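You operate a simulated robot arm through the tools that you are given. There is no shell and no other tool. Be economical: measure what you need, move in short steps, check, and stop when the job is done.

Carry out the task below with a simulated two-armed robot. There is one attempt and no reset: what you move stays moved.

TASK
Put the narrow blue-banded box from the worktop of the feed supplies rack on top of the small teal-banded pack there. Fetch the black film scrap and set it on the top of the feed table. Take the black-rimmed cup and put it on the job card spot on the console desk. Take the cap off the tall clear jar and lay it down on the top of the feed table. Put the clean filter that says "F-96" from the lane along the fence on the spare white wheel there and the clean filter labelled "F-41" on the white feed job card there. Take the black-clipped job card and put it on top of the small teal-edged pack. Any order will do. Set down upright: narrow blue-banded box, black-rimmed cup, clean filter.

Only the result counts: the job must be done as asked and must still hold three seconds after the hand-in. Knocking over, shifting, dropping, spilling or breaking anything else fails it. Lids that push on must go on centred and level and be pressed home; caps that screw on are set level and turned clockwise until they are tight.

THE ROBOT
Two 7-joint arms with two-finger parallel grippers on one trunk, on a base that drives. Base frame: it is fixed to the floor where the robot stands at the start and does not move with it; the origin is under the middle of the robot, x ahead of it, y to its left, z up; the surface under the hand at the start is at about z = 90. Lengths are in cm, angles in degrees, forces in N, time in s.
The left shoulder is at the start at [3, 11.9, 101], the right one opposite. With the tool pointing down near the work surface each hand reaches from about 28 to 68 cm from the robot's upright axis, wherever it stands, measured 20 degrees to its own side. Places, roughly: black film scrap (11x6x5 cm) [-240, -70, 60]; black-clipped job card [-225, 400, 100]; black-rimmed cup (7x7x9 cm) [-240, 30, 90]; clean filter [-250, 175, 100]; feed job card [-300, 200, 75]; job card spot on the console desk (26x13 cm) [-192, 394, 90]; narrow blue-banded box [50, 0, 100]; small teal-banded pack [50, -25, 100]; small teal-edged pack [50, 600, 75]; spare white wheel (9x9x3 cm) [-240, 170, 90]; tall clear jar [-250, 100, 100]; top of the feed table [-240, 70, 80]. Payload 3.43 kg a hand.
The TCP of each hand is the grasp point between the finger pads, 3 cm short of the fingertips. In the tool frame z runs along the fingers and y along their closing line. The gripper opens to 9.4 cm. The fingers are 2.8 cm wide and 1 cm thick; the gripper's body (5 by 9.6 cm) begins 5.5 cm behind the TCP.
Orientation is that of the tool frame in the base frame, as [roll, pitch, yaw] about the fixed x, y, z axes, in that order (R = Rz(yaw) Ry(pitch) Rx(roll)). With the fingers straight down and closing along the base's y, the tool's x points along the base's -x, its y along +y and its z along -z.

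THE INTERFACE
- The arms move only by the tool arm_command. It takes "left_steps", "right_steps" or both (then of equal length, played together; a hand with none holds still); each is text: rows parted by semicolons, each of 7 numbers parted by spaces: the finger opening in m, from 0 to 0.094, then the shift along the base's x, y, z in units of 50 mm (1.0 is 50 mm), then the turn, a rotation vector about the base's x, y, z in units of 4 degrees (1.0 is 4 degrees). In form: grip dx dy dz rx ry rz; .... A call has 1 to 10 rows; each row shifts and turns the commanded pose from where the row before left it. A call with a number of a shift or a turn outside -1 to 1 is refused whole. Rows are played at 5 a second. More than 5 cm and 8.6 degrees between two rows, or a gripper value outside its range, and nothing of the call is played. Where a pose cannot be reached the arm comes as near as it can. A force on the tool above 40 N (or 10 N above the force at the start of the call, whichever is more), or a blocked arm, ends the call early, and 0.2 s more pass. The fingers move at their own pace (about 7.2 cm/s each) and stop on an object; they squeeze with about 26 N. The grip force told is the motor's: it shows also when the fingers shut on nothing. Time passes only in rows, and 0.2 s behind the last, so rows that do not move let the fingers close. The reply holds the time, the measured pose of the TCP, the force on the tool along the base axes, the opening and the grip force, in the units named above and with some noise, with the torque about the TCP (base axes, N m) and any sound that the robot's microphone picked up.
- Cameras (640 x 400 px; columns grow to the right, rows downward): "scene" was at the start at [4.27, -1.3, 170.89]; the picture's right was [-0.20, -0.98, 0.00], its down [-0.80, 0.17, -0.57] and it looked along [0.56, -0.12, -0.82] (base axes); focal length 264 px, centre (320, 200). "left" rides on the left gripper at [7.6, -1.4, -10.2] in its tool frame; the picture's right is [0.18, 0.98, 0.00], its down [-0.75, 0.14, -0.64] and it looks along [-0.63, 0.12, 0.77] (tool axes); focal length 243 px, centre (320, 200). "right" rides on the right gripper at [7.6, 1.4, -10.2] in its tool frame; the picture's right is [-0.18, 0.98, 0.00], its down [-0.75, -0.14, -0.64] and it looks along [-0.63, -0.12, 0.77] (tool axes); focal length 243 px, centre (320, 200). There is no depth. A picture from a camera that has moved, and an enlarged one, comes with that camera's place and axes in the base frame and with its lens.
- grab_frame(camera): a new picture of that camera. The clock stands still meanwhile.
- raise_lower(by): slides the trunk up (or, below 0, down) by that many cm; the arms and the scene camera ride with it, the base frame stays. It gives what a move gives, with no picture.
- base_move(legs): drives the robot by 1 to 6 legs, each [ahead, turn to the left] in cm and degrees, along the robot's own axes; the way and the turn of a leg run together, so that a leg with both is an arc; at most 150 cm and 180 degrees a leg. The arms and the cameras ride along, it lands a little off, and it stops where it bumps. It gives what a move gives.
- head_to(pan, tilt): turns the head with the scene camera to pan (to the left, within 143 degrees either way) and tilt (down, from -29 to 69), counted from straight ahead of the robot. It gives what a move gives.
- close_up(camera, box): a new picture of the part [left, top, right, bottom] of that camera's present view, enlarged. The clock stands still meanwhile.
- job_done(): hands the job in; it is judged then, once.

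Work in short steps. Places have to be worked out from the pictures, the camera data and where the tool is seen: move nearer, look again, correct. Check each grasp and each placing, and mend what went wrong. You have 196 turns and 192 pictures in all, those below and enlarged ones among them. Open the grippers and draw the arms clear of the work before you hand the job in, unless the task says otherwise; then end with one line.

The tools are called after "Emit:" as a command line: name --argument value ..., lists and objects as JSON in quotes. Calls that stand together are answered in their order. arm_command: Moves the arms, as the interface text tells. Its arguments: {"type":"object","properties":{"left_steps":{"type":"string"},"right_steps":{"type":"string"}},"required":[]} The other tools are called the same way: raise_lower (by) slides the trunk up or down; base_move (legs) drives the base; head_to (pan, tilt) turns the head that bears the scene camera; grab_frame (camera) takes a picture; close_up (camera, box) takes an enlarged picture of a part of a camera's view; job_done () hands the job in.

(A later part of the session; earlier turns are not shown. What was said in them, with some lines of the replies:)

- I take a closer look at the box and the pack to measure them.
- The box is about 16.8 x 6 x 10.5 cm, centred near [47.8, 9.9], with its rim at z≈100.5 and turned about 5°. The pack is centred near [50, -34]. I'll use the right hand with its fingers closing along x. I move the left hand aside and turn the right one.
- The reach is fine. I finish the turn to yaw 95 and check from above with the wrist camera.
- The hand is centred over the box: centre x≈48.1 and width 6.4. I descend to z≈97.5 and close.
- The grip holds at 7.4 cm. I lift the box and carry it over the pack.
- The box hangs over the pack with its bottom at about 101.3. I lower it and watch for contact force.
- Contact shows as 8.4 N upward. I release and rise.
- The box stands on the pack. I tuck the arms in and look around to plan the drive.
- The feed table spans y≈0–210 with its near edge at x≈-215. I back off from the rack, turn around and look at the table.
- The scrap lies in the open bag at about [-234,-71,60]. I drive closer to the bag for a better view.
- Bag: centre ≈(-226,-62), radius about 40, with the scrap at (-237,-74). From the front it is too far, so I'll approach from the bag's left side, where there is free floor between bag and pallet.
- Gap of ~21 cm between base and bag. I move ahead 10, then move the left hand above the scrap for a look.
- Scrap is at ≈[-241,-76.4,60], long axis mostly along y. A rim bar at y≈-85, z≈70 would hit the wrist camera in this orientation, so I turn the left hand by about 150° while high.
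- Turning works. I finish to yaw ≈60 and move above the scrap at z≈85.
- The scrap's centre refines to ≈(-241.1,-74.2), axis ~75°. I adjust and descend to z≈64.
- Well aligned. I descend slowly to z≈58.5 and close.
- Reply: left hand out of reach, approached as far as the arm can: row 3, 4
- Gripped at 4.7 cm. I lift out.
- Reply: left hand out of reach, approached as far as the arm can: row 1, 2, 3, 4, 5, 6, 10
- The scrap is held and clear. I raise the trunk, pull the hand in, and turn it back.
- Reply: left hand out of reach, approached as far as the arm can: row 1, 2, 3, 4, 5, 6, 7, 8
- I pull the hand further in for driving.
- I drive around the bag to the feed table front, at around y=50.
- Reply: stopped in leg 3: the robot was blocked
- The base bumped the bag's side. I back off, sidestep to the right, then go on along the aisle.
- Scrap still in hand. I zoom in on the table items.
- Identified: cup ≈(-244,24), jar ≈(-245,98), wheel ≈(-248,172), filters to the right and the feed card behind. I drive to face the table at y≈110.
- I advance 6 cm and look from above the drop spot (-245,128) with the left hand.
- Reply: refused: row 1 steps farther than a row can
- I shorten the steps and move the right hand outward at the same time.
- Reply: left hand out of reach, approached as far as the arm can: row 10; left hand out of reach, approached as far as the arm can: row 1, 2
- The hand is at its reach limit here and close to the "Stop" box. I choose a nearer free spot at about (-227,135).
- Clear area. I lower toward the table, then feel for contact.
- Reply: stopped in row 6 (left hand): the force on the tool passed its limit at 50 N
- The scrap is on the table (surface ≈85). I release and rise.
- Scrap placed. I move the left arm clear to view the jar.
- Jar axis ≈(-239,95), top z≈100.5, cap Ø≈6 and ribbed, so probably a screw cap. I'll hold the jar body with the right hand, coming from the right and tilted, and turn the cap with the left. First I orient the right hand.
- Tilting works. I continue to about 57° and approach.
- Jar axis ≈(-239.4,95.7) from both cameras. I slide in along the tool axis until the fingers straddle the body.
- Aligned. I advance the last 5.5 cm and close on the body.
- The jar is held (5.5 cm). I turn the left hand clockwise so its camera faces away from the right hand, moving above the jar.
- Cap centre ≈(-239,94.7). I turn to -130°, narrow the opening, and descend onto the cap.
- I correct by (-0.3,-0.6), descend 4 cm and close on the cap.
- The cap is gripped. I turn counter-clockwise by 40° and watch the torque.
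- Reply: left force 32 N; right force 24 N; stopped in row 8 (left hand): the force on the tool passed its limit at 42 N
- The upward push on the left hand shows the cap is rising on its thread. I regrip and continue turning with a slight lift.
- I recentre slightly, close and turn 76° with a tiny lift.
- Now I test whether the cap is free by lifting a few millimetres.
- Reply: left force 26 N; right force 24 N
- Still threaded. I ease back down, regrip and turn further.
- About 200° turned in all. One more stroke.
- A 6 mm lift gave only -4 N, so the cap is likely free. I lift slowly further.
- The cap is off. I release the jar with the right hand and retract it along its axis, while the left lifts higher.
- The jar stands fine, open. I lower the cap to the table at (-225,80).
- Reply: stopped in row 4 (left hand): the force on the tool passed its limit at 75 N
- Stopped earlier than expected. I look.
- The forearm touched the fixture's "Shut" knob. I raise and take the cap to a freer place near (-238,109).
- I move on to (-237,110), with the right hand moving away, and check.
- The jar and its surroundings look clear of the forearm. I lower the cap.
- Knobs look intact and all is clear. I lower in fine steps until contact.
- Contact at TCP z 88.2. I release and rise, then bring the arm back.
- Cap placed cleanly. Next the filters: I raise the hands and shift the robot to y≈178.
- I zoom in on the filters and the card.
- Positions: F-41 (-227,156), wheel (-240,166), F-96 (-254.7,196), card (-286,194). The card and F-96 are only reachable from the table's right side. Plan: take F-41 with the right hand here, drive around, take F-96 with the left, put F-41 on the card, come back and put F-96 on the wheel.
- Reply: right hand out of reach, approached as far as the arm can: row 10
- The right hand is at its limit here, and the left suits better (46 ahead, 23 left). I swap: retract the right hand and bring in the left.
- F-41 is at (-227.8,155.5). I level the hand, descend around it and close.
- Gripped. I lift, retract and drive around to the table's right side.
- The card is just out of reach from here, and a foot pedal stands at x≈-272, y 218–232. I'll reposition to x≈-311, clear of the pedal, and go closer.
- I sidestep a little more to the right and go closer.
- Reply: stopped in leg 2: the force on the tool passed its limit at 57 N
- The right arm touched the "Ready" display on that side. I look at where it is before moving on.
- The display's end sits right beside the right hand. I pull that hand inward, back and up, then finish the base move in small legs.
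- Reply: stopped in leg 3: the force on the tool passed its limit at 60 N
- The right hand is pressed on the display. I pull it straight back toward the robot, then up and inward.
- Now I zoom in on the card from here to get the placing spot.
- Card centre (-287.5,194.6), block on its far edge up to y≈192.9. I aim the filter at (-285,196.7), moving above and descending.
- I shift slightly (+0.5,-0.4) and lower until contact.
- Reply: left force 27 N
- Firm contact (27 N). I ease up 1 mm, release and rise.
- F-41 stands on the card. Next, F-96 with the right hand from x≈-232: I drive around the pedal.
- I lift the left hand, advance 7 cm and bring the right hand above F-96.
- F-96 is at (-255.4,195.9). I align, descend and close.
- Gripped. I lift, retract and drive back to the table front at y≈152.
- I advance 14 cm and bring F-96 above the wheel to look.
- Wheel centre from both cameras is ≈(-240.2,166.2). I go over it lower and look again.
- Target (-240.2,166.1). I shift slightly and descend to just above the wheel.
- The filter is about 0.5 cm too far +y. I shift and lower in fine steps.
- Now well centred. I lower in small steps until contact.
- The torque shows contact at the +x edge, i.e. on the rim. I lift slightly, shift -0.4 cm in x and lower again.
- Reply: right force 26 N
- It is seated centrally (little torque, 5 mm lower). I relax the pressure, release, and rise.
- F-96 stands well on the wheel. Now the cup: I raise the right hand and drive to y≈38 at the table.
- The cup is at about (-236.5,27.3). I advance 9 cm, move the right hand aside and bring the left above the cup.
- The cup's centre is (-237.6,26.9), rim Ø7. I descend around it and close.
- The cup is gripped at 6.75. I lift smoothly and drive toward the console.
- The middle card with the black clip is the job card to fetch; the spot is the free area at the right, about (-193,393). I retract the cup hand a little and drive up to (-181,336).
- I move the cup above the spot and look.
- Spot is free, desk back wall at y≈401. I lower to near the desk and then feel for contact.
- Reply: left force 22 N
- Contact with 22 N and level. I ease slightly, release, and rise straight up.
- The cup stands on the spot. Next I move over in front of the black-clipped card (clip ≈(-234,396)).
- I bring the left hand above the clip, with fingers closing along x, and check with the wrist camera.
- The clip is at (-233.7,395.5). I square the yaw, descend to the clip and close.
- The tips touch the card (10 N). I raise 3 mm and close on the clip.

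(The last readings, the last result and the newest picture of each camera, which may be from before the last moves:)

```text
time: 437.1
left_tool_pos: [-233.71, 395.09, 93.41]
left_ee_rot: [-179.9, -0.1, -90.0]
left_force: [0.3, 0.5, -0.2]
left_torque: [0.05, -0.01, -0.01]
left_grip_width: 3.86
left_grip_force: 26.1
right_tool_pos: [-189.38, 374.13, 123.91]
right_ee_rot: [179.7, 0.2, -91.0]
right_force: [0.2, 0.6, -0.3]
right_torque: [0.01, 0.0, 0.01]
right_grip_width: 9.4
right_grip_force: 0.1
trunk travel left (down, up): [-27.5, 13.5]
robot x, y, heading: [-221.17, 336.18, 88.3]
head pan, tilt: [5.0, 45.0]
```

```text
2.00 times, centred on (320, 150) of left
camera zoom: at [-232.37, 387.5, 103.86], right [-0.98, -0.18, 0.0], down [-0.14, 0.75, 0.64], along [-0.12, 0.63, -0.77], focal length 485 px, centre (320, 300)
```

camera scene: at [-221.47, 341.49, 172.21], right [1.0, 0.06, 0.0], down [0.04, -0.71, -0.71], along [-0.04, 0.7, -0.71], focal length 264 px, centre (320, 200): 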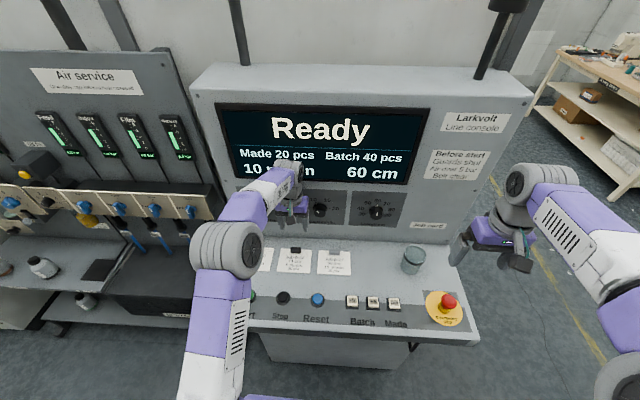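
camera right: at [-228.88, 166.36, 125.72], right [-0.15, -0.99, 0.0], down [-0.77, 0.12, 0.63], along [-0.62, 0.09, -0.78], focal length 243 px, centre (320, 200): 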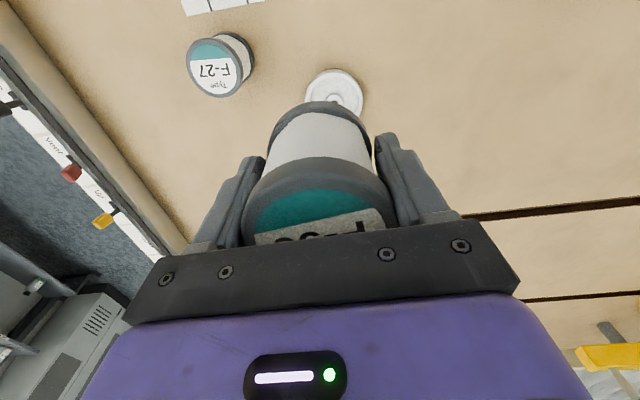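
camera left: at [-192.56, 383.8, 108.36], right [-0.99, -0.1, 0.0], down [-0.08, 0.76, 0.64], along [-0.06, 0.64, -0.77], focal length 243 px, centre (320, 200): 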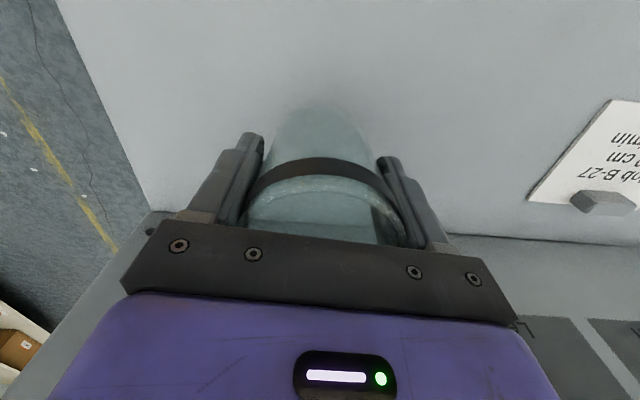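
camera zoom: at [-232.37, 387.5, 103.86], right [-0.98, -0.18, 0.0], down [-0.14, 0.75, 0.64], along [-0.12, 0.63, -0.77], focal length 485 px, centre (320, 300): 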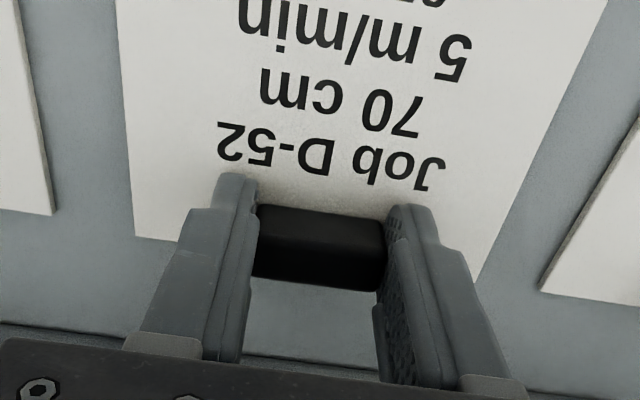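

Gripped at 3.9 cm. I lift and draw back.

Emit:
arm_command --left_steps "0.02 0 0 0.4 0 0 0;0.02 0 0 0.7 0 0 0;0.02 0 0 0.8 0 0 0;0.02 0 -0.3 0.7 0 0 0;0.02 0 -0.7 0.5 0 0 0;0.02 0 -0.8 0.4 0 0 0;0.02 0.1 -0.8 0 0 0 0"

Emit:
grab_frame --camera "left"

Emit:
grab_frame --camera "scene"

```text
time: 438.7
left_tool_pos: [-233.21, 381.83, 111.38]
left_ee_rot: [-179.8, 0.0, -90.0]
left_force: [0.3, -0.4, -0.7]
left_torque: [0.04, 0.01, -0.01]
left_grip_width: 3.88
left_grip_force: 25.5
right_tool_pos: [-189.38, 373.87, 123.96]
right_ee_rot: [179.7, 0.3, -91.0]
right_force: [0.6, -0.8, 0.9]
right_torque: [0.02, 0.0, 0.0]
right_grip_width: 9.41
right_grip_force: 0.1
trunk travel left (down, up): [-27.5, 13.5]
robot x, y, heading: [-220.77, 336.01, 88.3]
head pan, tilt: [5.0, 45.0]
```

```text
67 pictures are left
camera left: at [-231.98, 374.27, 121.69], right [-0.98, -0.18, 0.0], down [-0.14, 0.75, 0.64], along [-0.12, 0.63, -0.77], focal length 243 px, centre (320, 200)
```

left: 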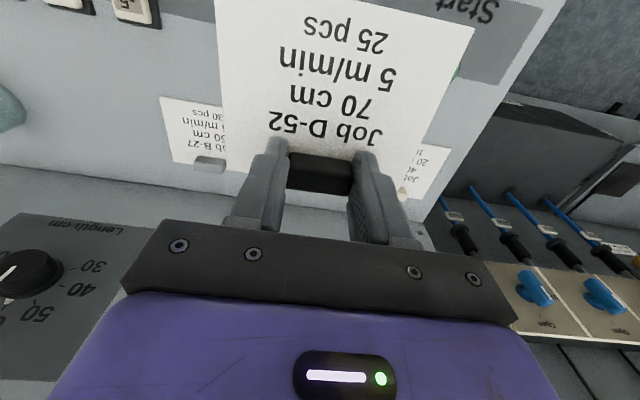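

```text
66 pictures are left
camera scene: at [-221.52, 341.13, 172.23], right [1.0, 0.06, 0.0], down [0.04, -0.71, -0.71], along [-0.04, 0.71, -0.71], focal length 264 px, centre (320, 200)
```

scene: 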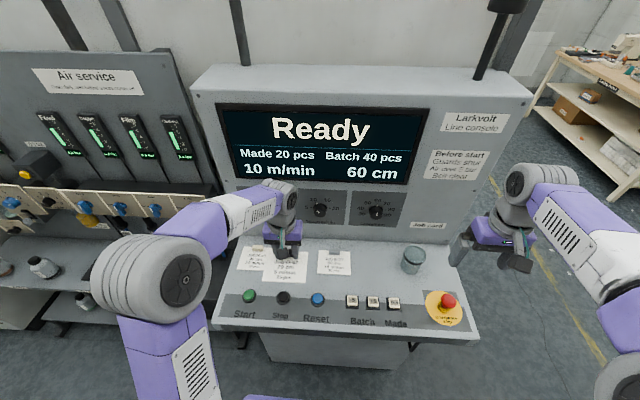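

The card is held flat by its clip. I drive toward the bench near (50,600).

Emit:
base_move --legs '[[-32, 0], [0, -88], [145, 0], [0, 90], [150, 0], [80, 0]]'

Emit:
head_to --pan -60 --tilt 30

Emit:
grab_frame --camera "scene"

```text
time: 466.2
left_tool_pos: [-68.23, 573.66, 111.23]
left_ee_rot: [-179.7, -0.1, -93.5]
left_force: [0.1, -0.3, -1.4]
left_torque: [-0.02, 0.01, 0.03]
left_grip_width: 3.85
left_grip_force: 25.9
right_tool_pos: [-24.87, 563.1, 123.92]
right_ee_rot: [179.7, 0.2, -94.6]
right_force: [-0.8, -0.1, -0.4]
right_torque: [-0.01, 0.02, -0.01]
right_grip_width: 9.4
right_grip_force: 0.0
trunk travel left (down, up): [-27.5, 13.5]
robot x, y, heading: [-58.89, 527.24, 84.8]
head pan, tilt: [5.0, 45.0]
```

```text
time: 467.5
left_tool_pos: [-68.27, 573.72, 111.35]
left_ee_rot: [-179.8, 0.0, -93.6]
left_force: [-0.4, 0.4, -0.3]
left_torque: [0.04, 0.01, -0.02]
left_grip_width: 3.88
left_grip_force: 25.7
right_tool_pos: [-24.94, 563.14, 123.78]
right_ee_rot: [179.7, 0.2, -94.5]
right_force: [-0.5, 0.4, -1.0]
right_torque: [0.02, -0.05, -0.02]
right_grip_width: 9.38
right_grip_force: 0.0
trunk travel left (down, up): [-27.5, 13.5]
robot x, y, heading: [-58.95, 526.84, 84.7]
head pan, tilt: [-60.0, 30.0]
```

```text
65 pictures are left
camera scene: at [-50.88, 527.94, 174.49], right [0.42, -0.91, 0.0], down [-0.45, -0.21, -0.87], along [0.79, 0.36, -0.5], focal length 264 px, centre (320, 200)
```

scene: 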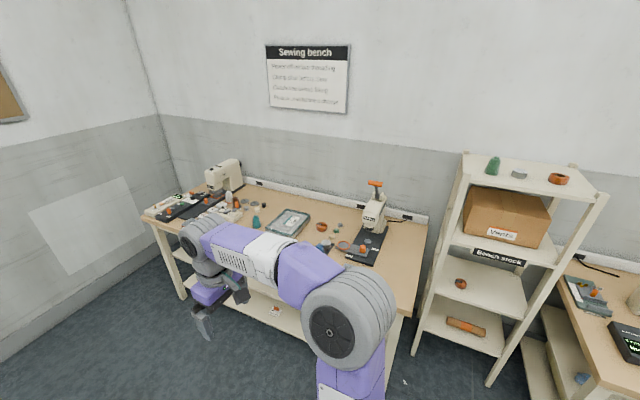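

I zoom in on the sewing bench.

Emit:
close_up --camera "scene" --box '[140, 150, 440, 300]'

Emit:
close_up --camera "scene" --box '[240, 185, 340, 250]'

```text
2.13 times, centred on (290, 225) of scene
camera zoom: at [-50.88, 527.94, 174.49], right [0.42, -0.91, 0.0], down [-0.45, -0.21, -0.87], along [0.79, 0.36, -0.5], focal length 564 px, centre (384, 147)
```

zoom: 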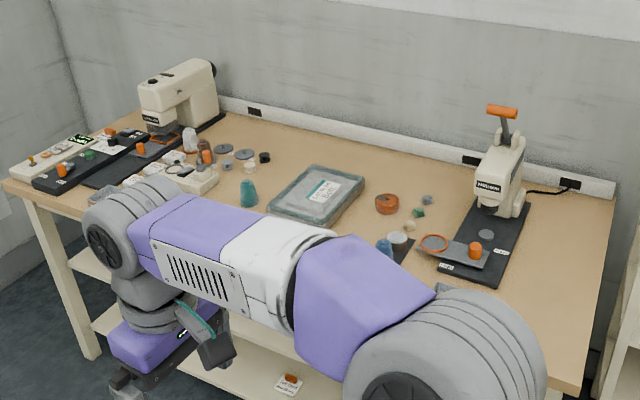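

```text
6.15 times, centred on (290, 218) of scene
camera zoom: at [-50.88, 527.94, 174.49], right [0.42, -0.91, 0.0], down [-0.45, -0.21, -0.87], along [0.79, 0.36, -0.5], focal length 1626 px, centre (505, 92)
```

zoom: 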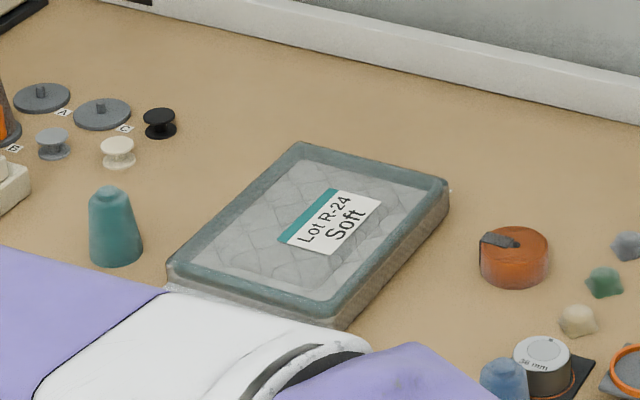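

The teal-edged pack "R-24" is at x 47–71, y 588–607, bench top z≈80. I raise and retract the right hand, keeping clear of the press, and drive to face the bench at y≈587.

Emit:
arm_command --right_steps "0.094 -0.2 -0.3 0.6 0 0 0;0.094 -0.2 -0.3 0.6 0 0 0;0.094 -0.2 -0.3 0.6 0 0 0"

Emit:
base_move --legs '[[0, -17], [64, 0], [0, -68], [25, 0]]'

Emit:
head_to --pan 0 --tilt 45

Emit:
grab_frame --camera "scene"

```text
time: 468.3
left_tool_pos: [-68.39, 573.47, 111.33]
left_ee_rot: [-179.8, -0.1, -93.6]
left_force: [0.0, 0.1, 0.2]
left_torque: [0.06, 0.0, 0.0]
left_grip_width: 3.86
left_grip_force: 25.9
right_tool_pos: [-27.94, 558.72, 132.83]
right_ee_rot: [179.8, 0.2, -94.5]
right_force: [0.4, 0.1, 0.4]
right_torque: [0.03, 0.01, 0.0]
right_grip_width: 9.4
right_grip_force: 0.0
trunk travel left (down, up): [-27.5, 13.5]
robot x, y, heading: [-59.22, 526.68, 85.0]
head pan, tilt: [-60.0, 30.0]
```

```text
time: 477.2
left_tool_pos: [34.95, 597.44, 111.34]
left_ee_rot: [-179.8, -0.1, -179.3]
left_force: [0.5, 0.2, 0.5]
left_torque: [-0.07, -0.01, -0.01]
left_grip_width: 3.87
left_grip_force: 26.0
right_tool_pos: [23.02, 556.0, 132.89]
right_ee_rot: [179.7, 0.2, 179.8]
right_force: [-0.6, -0.3, 0.3]
right_torque: [0.0, -0.01, -0.07]
right_grip_width: 9.41
right_grip_force: 0.1
trunk travel left (down, up): [-27.5, 13.5]
robot x, y, heading: [-10.6, 584.64, -0.9]
head pan, tilt: [-60.0, 30.0]
```

```text
time: 478.5
left_tool_pos: [34.74, 597.42, 111.38]
left_ee_rot: [-179.8, -0.1, -179.2]
left_force: [-0.4, -0.6, 0.3]
left_torque: [0.02, 0.03, -0.01]
left_grip_width: 3.87
left_grip_force: 26.6
right_tool_pos: [23.0, 556.01, 132.86]
right_ee_rot: [179.8, 0.2, 180.0]
right_force: [0.1, -0.4, -1.3]
right_torque: [-0.02, 0.0, -0.01]
right_grip_width: 9.4
right_grip_force: 0.1
trunk travel left (down, up): [-27.5, 13.5]
robot x, y, heading: [-11.08, 584.87, -0.9]
head pan, tilt: [0.0, 45.0]
```

```text
62 pictures are left
camera scene: at [-5.77, 584.71, 172.23], right [-0.01, -1.0, 0.0], down [-0.71, 0.01, -0.71], along [0.71, -0.01, -0.71], focal length 264 px, centre (320, 200)
```

scene: 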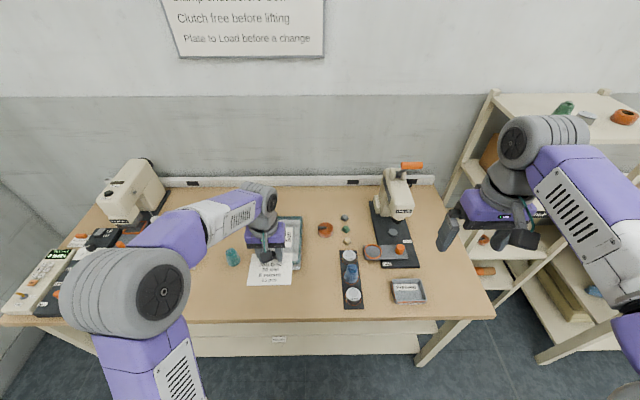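

I advance 10 cm and bring the card above the pack.

Emit:
base_move --legs '[[10, 0]]'

Emit:
arm_command --left_steps "0.02 0.5 0 -0.2 0 0 0;0.02 0.6 0 -0.2 0 0 0;0.02 0.6 0 -0.2 0 0 0;0.02 0.6 0 -0.2 0 0 0;0.02 0.6 0 -0.2 0 0 0"

Emit:
grab_frame --camera "left"

Emit:
grab_frame --camera "scene"

```text
time: 479.6
left_tool_pos: [44.59, 597.25, 111.35]
left_ee_rot: [-179.7, -0.1, -179.3]
left_force: [0.2, -0.8, -0.2]
left_torque: [0.0, -0.02, -0.02]
left_grip_width: 3.87
left_grip_force: 25.7
right_tool_pos: [32.72, 555.76, 132.83]
right_ee_rot: [179.7, 0.2, 179.7]
right_force: [1.2, -0.1, 1.0]
right_torque: [0.03, 0.0, 0.0]
right_grip_width: 9.39
right_grip_force: 0.0
trunk travel left (down, up): [-27.5, 13.5]
robot x, y, heading: [-1.49, 584.61, -0.9]
head pan, tilt: [0.0, 45.0]
```

```text
time: 480.8
left_tool_pos: [59.17, 597.06, 106.12]
left_ee_rot: [-179.8, -0.1, -179.4]
left_force: [1.1, -0.3, -0.1]
left_torque: [0.04, -0.01, 0.04]
left_grip_width: 3.85
left_grip_force: 26.0
right_tool_pos: [32.76, 555.72, 132.88]
right_ee_rot: [179.7, 0.2, 179.7]
right_force: [0.4, -0.5, 0.7]
right_torque: [-0.04, 0.0, -0.01]
right_grip_width: 9.4
right_grip_force: 0.0
trunk travel left (down, up): [-27.5, 13.5]
robot x, y, heading: [-1.59, 584.66, -0.7]
head pan, tilt: [0.0, 45.0]
```

```text
61 pictures are left
camera left: at [51.66, 595.53, 116.51], right [-0.2, 0.98, 0.0], down [0.75, 0.15, 0.64], along [0.63, 0.12, -0.77], focal length 243 px, centre (320, 200)
```

left: 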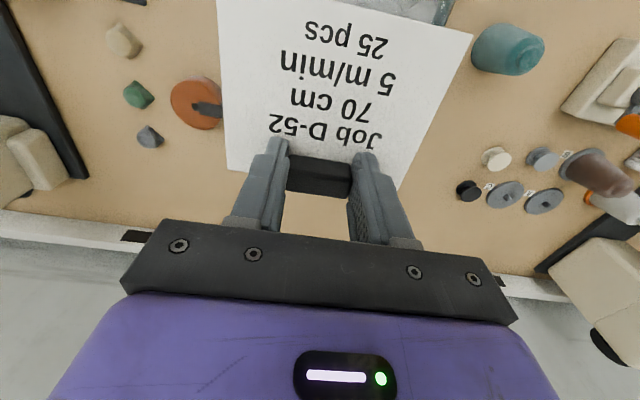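

```text
60 pictures are left
camera scene: at [4.16, 584.56, 172.22], right [-0.02, -1.0, 0.0], down [-0.71, 0.01, -0.71], along [0.71, -0.01, -0.71], focal length 264 px, centre (320, 200)
```

scene: 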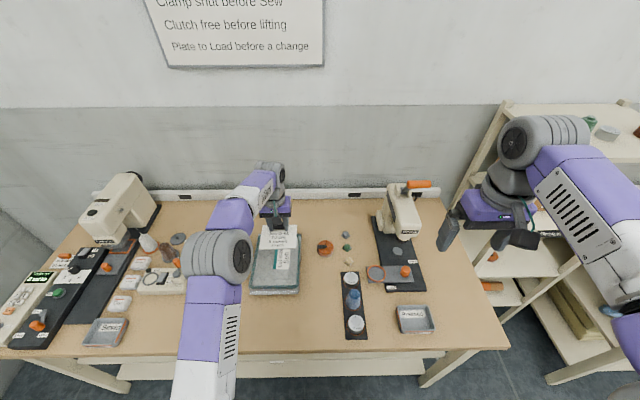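

The card will sit centred with TCP near (60.5,599). I shift and lower toward the pack.

Emit:
arm_command --left_steps "0.02 0.2 0.3 -0.4 0 0 0;0.02 0.06 0.1 -0.7 0 0 0;0.02 0 0 -0.7 0 0 0;0.02 0 0 -0.5 0 0 0;0.02 0 0 -0.2 0 0 0;0.02 0 0 0 0 0 0"

Emit:
grab_frame --camera "left"

Emit:
close_up --camera "scene" --box '[200, 170, 360, 310]'

```text
time: 482.2
left_tool_pos: [60.43, 599.23, 93.9]
left_ee_rot: [-179.8, -0.1, -179.2]
left_force: [0.1, 0.1, 0.0]
left_torque: [0.0, 0.02, 0.0]
left_grip_width: 3.86
left_grip_force: 26.4
right_tool_pos: [32.75, 555.69, 132.86]
right_ee_rot: [179.7, 0.2, 179.8]
right_force: [0.0, -0.1, -0.1]
right_torque: [-0.04, -0.01, 0.05]
right_grip_width: 9.4
right_grip_force: 0.1
trunk travel left (down, up): [-27.5, 13.5]
robot x, y, heading: [-1.21, 584.44, -0.9]
head pan, tilt: [0.0, 45.0]
```

```text
59 pictures are left
camera left: at [52.92, 597.71, 104.18], right [-0.2, 0.98, 0.0], down [0.75, 0.15, 0.64], along [0.63, 0.12, -0.77], focal length 243 px, centre (320, 200)
```

left: 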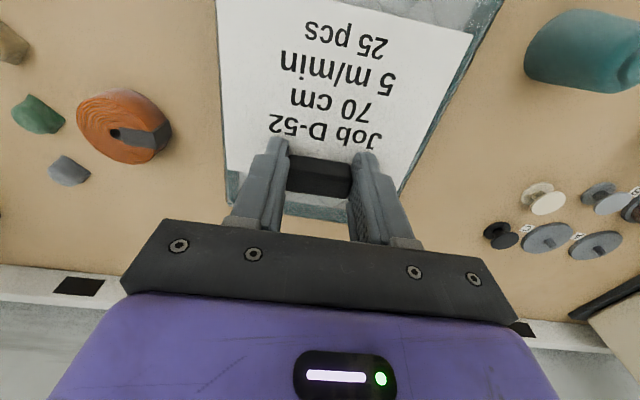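

```text
2.86 times, centred on (280, 240) of scene
camera zoom: at [4.03, 584.56, 172.23], right [-0.02, -1.0, 0.0], down [-0.71, 0.01, -0.71], along [0.71, -0.01, -0.71], focal length 755 px, centre (434, 86)
```

zoom: 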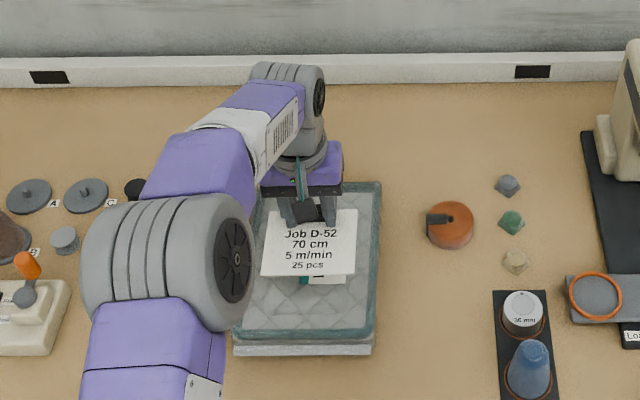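

Well above the pack. I shift 1.5 cm toward me and lower until contact.

Emit:
arm_command --left_steps "0.02 -0.3 0 -0.3 0 0 0;0.02 0 0 -0.25 0 0 0;0.02 0 0 -0.15 0 0 0;0.02 0 0 -0.08 0 0 0;0.02 0 0 -0.08 0 0 0;0.02 0 0 -0.08 0 0 0;0.02 0 0 0 0 0 0"

Emit:
close_up --camera "scene" --box '[200, 170, 360, 310]'

```text
time: 483.8
left_tool_pos: [59.0, 599.18, 89.16]
left_ee_rot: [-179.8, -0.1, -179.2]
left_force: [1.2, 0.5, -0.5]
left_torque: [-0.01, 0.0, 0.01]
left_grip_width: 3.87
left_grip_force: 25.6
right_tool_pos: [32.61, 555.89, 132.83]
right_ee_rot: [179.7, 0.2, 179.7]
right_force: [0.2, -1.3, 0.5]
right_torque: [-0.01, -0.03, 0.01]
right_grip_width: 9.38
right_grip_force: 0.1
trunk travel left (down, up): [-27.5, 13.5]
robot x, y, heading: [-1.18, 584.38, -0.8]
head pan, tilt: [0.0, 45.0]
```

```text
2.86 times, centred on (280, 240) of scene
camera zoom: at [4.02, 584.56, 172.23], right [-0.02, -1.0, 0.0], down [-0.71, 0.01, -0.71], along [0.71, -0.01, -0.71], focal length 755 px, centre (434, 86)
```

zoom: 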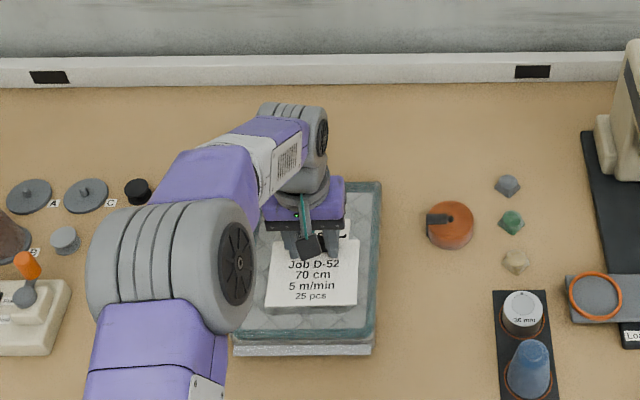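

Emit:
arm_command --left_steps "0.02 0 0 -0.07 0 0 0;0.02 0 0 -0.07 0 0 0;0.02 0 0 -0.07 0 0 0;0.02 0 0 -0.07 0 0 0;0.02 0 0 0 0 0 0"

```text
time: 485.0
left_tool_pos: [58.9, 599.17, 87.88]
left_ee_rot: [-179.9, -0.1, -179.3]
left_force: [0.1, 0.6, 0.4]
left_torque: [0.0, -0.06, 0.0]
left_grip_width: 3.89
left_grip_force: 25.6
right_tool_pos: [32.76, 555.79, 132.94]
right_ee_rot: [179.7, 0.1, 179.8]
right_force: [0.9, 0.1, -0.6]
right_torque: [0.04, -0.01, 0.02]
right_grip_width: 9.42
right_grip_force: 0.0
trunk travel left (down, up): [-27.5, 13.5]
robot x, y, heading: [-1.14, 584.04, -0.9]
head pan, tilt: [0.0, 45.0]
```

Emit:
arm_command --left_steps "0.02 0 0 -0.06 0 0 0;0.02 0 0 -0.06 0 0 0;0.02 0 0 -0.06 0 0 0;0.02 0 0 0 0 0 0"

Emit:
close_up --camera "left" --box '[160, 0, 480, 220]'

```text
time: 485.9
left_tool_pos: [59.2, 599.12, 87.63]
left_ee_rot: [-179.8, 0.6, -179.3]
left_force: [-6.3, -0.3, 19.2]
left_torque: [0.33, 0.6, 0.08]
left_grip_width: 3.92
left_grip_force: 26.1
right_tool_pos: [32.71, 555.72, 132.79]
right_ee_rot: [179.8, 0.2, 179.7]
right_force: [0.5, 0.0, -0.6]
right_torque: [-0.01, 0.03, 0.0]
right_grip_width: 9.38
right_grip_force: 0.1
trunk travel left (down, up): [-27.5, 13.5]
robot x, y, heading: [-1.18, 584.74, -0.8]
head pan, tilt: [0.0, 45.0]
stopped in row 4 (left hand): the force on the tool passed its limit at 41 N (the readings are from after the stop); the commanded pose is now the measured one
```

```text
1.82 times, centred on (320, 110) of left
camera zoom: at [51.48, 597.65, 97.87], right [-0.2, 0.98, -0.01], down [0.75, 0.15, 0.65], along [0.64, 0.12, -0.76], focal length 441 px, centre (320, 364)
```

zoom: 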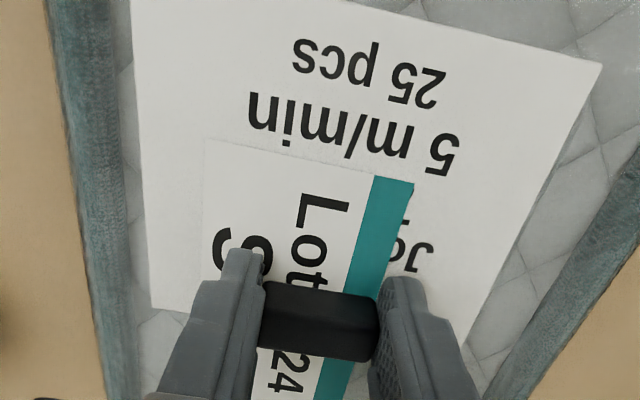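

The card lies on the pack. I relax the pressure, open, and rise.

Emit:
arm_command --left_steps "0.02 0 0 0.04 0 0 0;0.06 0 0 0 0 0 0;0.06 0 0 0 0 0 0;0.06 0 0 0.3 0 0 0;0.07 0 0 0.7 0 0 0;0.094 0 0 0.8 0 0 0;0.094 0 0 0.8 0 0 0;0.094 -0.4 0 0.8 0 0 0;0.094 -0.6 0 0.6 0 0 0;0.094 -0.6 0 0.3 0 0 0"

Emit:
grab_frame --camera "left"

Emit:
close_up --camera "scene" --box '[200, 170, 360, 310]'

```text
time: 488.1
left_tool_pos: [51.22, 599.17, 108.98]
left_ee_rot: [-179.7, 0.5, -179.3]
left_force: [0.2, -0.1, -0.2]
left_torque: [-0.05, 0.0, -0.01]
left_grip_width: 9.41
left_grip_force: 0.0
right_tool_pos: [32.66, 555.8, 133.0]
right_ee_rot: [179.8, 0.2, 179.8]
right_force: [-0.2, -0.9, 1.0]
right_torque: [0.01, 0.01, -0.03]
right_grip_width: 9.4
right_grip_force: 0.2
trunk travel left (down, up): [-27.5, 13.5]
robot x, y, heading: [-1.12, 584.45, -0.8]
head pan, tilt: [0.0, 45.0]
```

```text
55 pictures are left
camera left: at [43.55, 597.75, 119.22], right [-0.2, 0.98, -0.01], down [0.75, 0.15, 0.65], along [0.64, 0.12, -0.76], focal length 243 px, centre (320, 200)
```

left: 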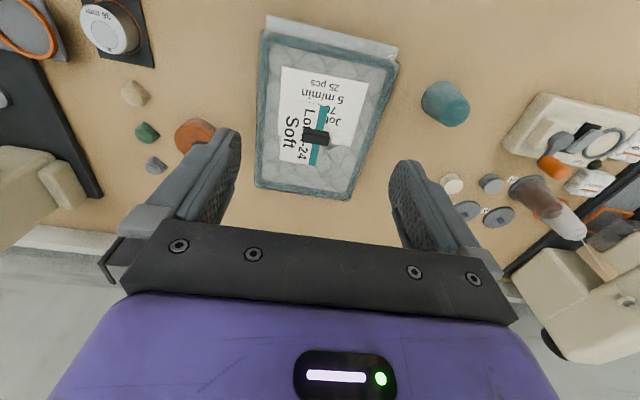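

```text
2.86 times, centred on (280, 240) of scene
camera zoom: at [3.89, 584.59, 172.23], right [-0.02, -1.0, 0.0], down [-0.71, 0.01, -0.71], along [0.71, -0.01, -0.71], focal length 755 px, centre (434, 86)
```

zoom: 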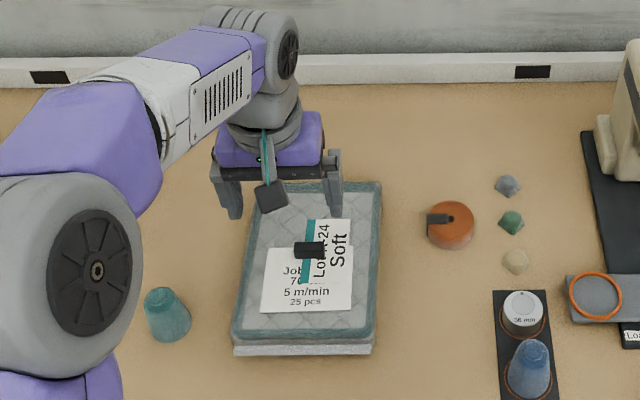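

All placed. I raise the left hand and back off from the bench before handing in.

Emit:
arm_command --left_steps "0.094 -0.5 0 0.6 0 0 0;0.094 -0.6 0 0.6 0 0 0;0.094 -0.6 0 0.4 0 0 0"

Emit:
base_move --legs '[[-40, 0]]'

Emit:
grab_frame --camera "scene"

```text
time: 488.9
left_tool_pos: [42.49, 599.35, 117.02]
left_ee_rot: [-179.9, 0.4, -179.4]
left_force: [0.0, 0.5, 0.1]
left_torque: [-0.02, -0.01, -0.02]
left_grip_width: 9.39
left_grip_force: 0.0
right_tool_pos: [32.62, 555.83, 132.89]
right_ee_rot: [179.7, 0.3, 179.7]
right_force: [-0.1, -0.8, -0.4]
right_torque: [0.0, 0.0, 0.01]
right_grip_width: 9.44
right_grip_force: 0.1
trunk travel left (down, up): [-27.5, 13.5]
robot x, y, heading: [-1.43, 584.52, -0.8]
head pan, tilt: [0.0, 45.0]
```

```text
time: 491.4
left_tool_pos: [2.2, 599.78, 117.0]
left_ee_rot: [-179.9, 0.4, -179.6]
left_force: [0.7, 0.4, 0.5]
left_torque: [0.0, -0.03, -0.01]
left_grip_width: 9.4
left_grip_force: 0.0
right_tool_pos: [-8.04, 556.35, 132.84]
right_ee_rot: [179.7, 0.2, 179.5]
right_force: [0.0, -0.3, 0.7]
right_torque: [0.0, 0.01, 0.01]
right_grip_width: 9.4
right_grip_force: 0.0
trunk travel left (down, up): [-27.5, 13.5]
robot x, y, heading: [-41.88, 585.26, -1.2]
head pan, tilt: [0.0, 45.0]
```

```text
53 pictures are left
camera scene: at [-36.64, 585.27, 172.23], right [-0.02, -1.0, 0.0], down [-0.71, 0.01, -0.71], along [0.71, -0.01, -0.71], focal length 264 px, centre (320, 200)
```

scene: 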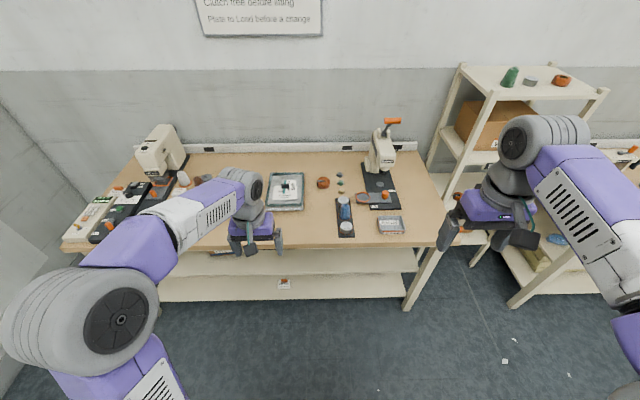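

The card rests on the pack, the grippers are open and the arms are clear. I hand the job in.

Emit:
job_done

```text
The job is handed in.
```

All seven items were set where the task asked and the job is handed in. On the way the robot bumped three other things: the white bag with its base, a knob on the yellow feed-table fixture with its left forearm, and the "Ready" display at the feed table (twice) with its right hand. None looked moved or damaged in the later pictures, though I did not check each one closely.
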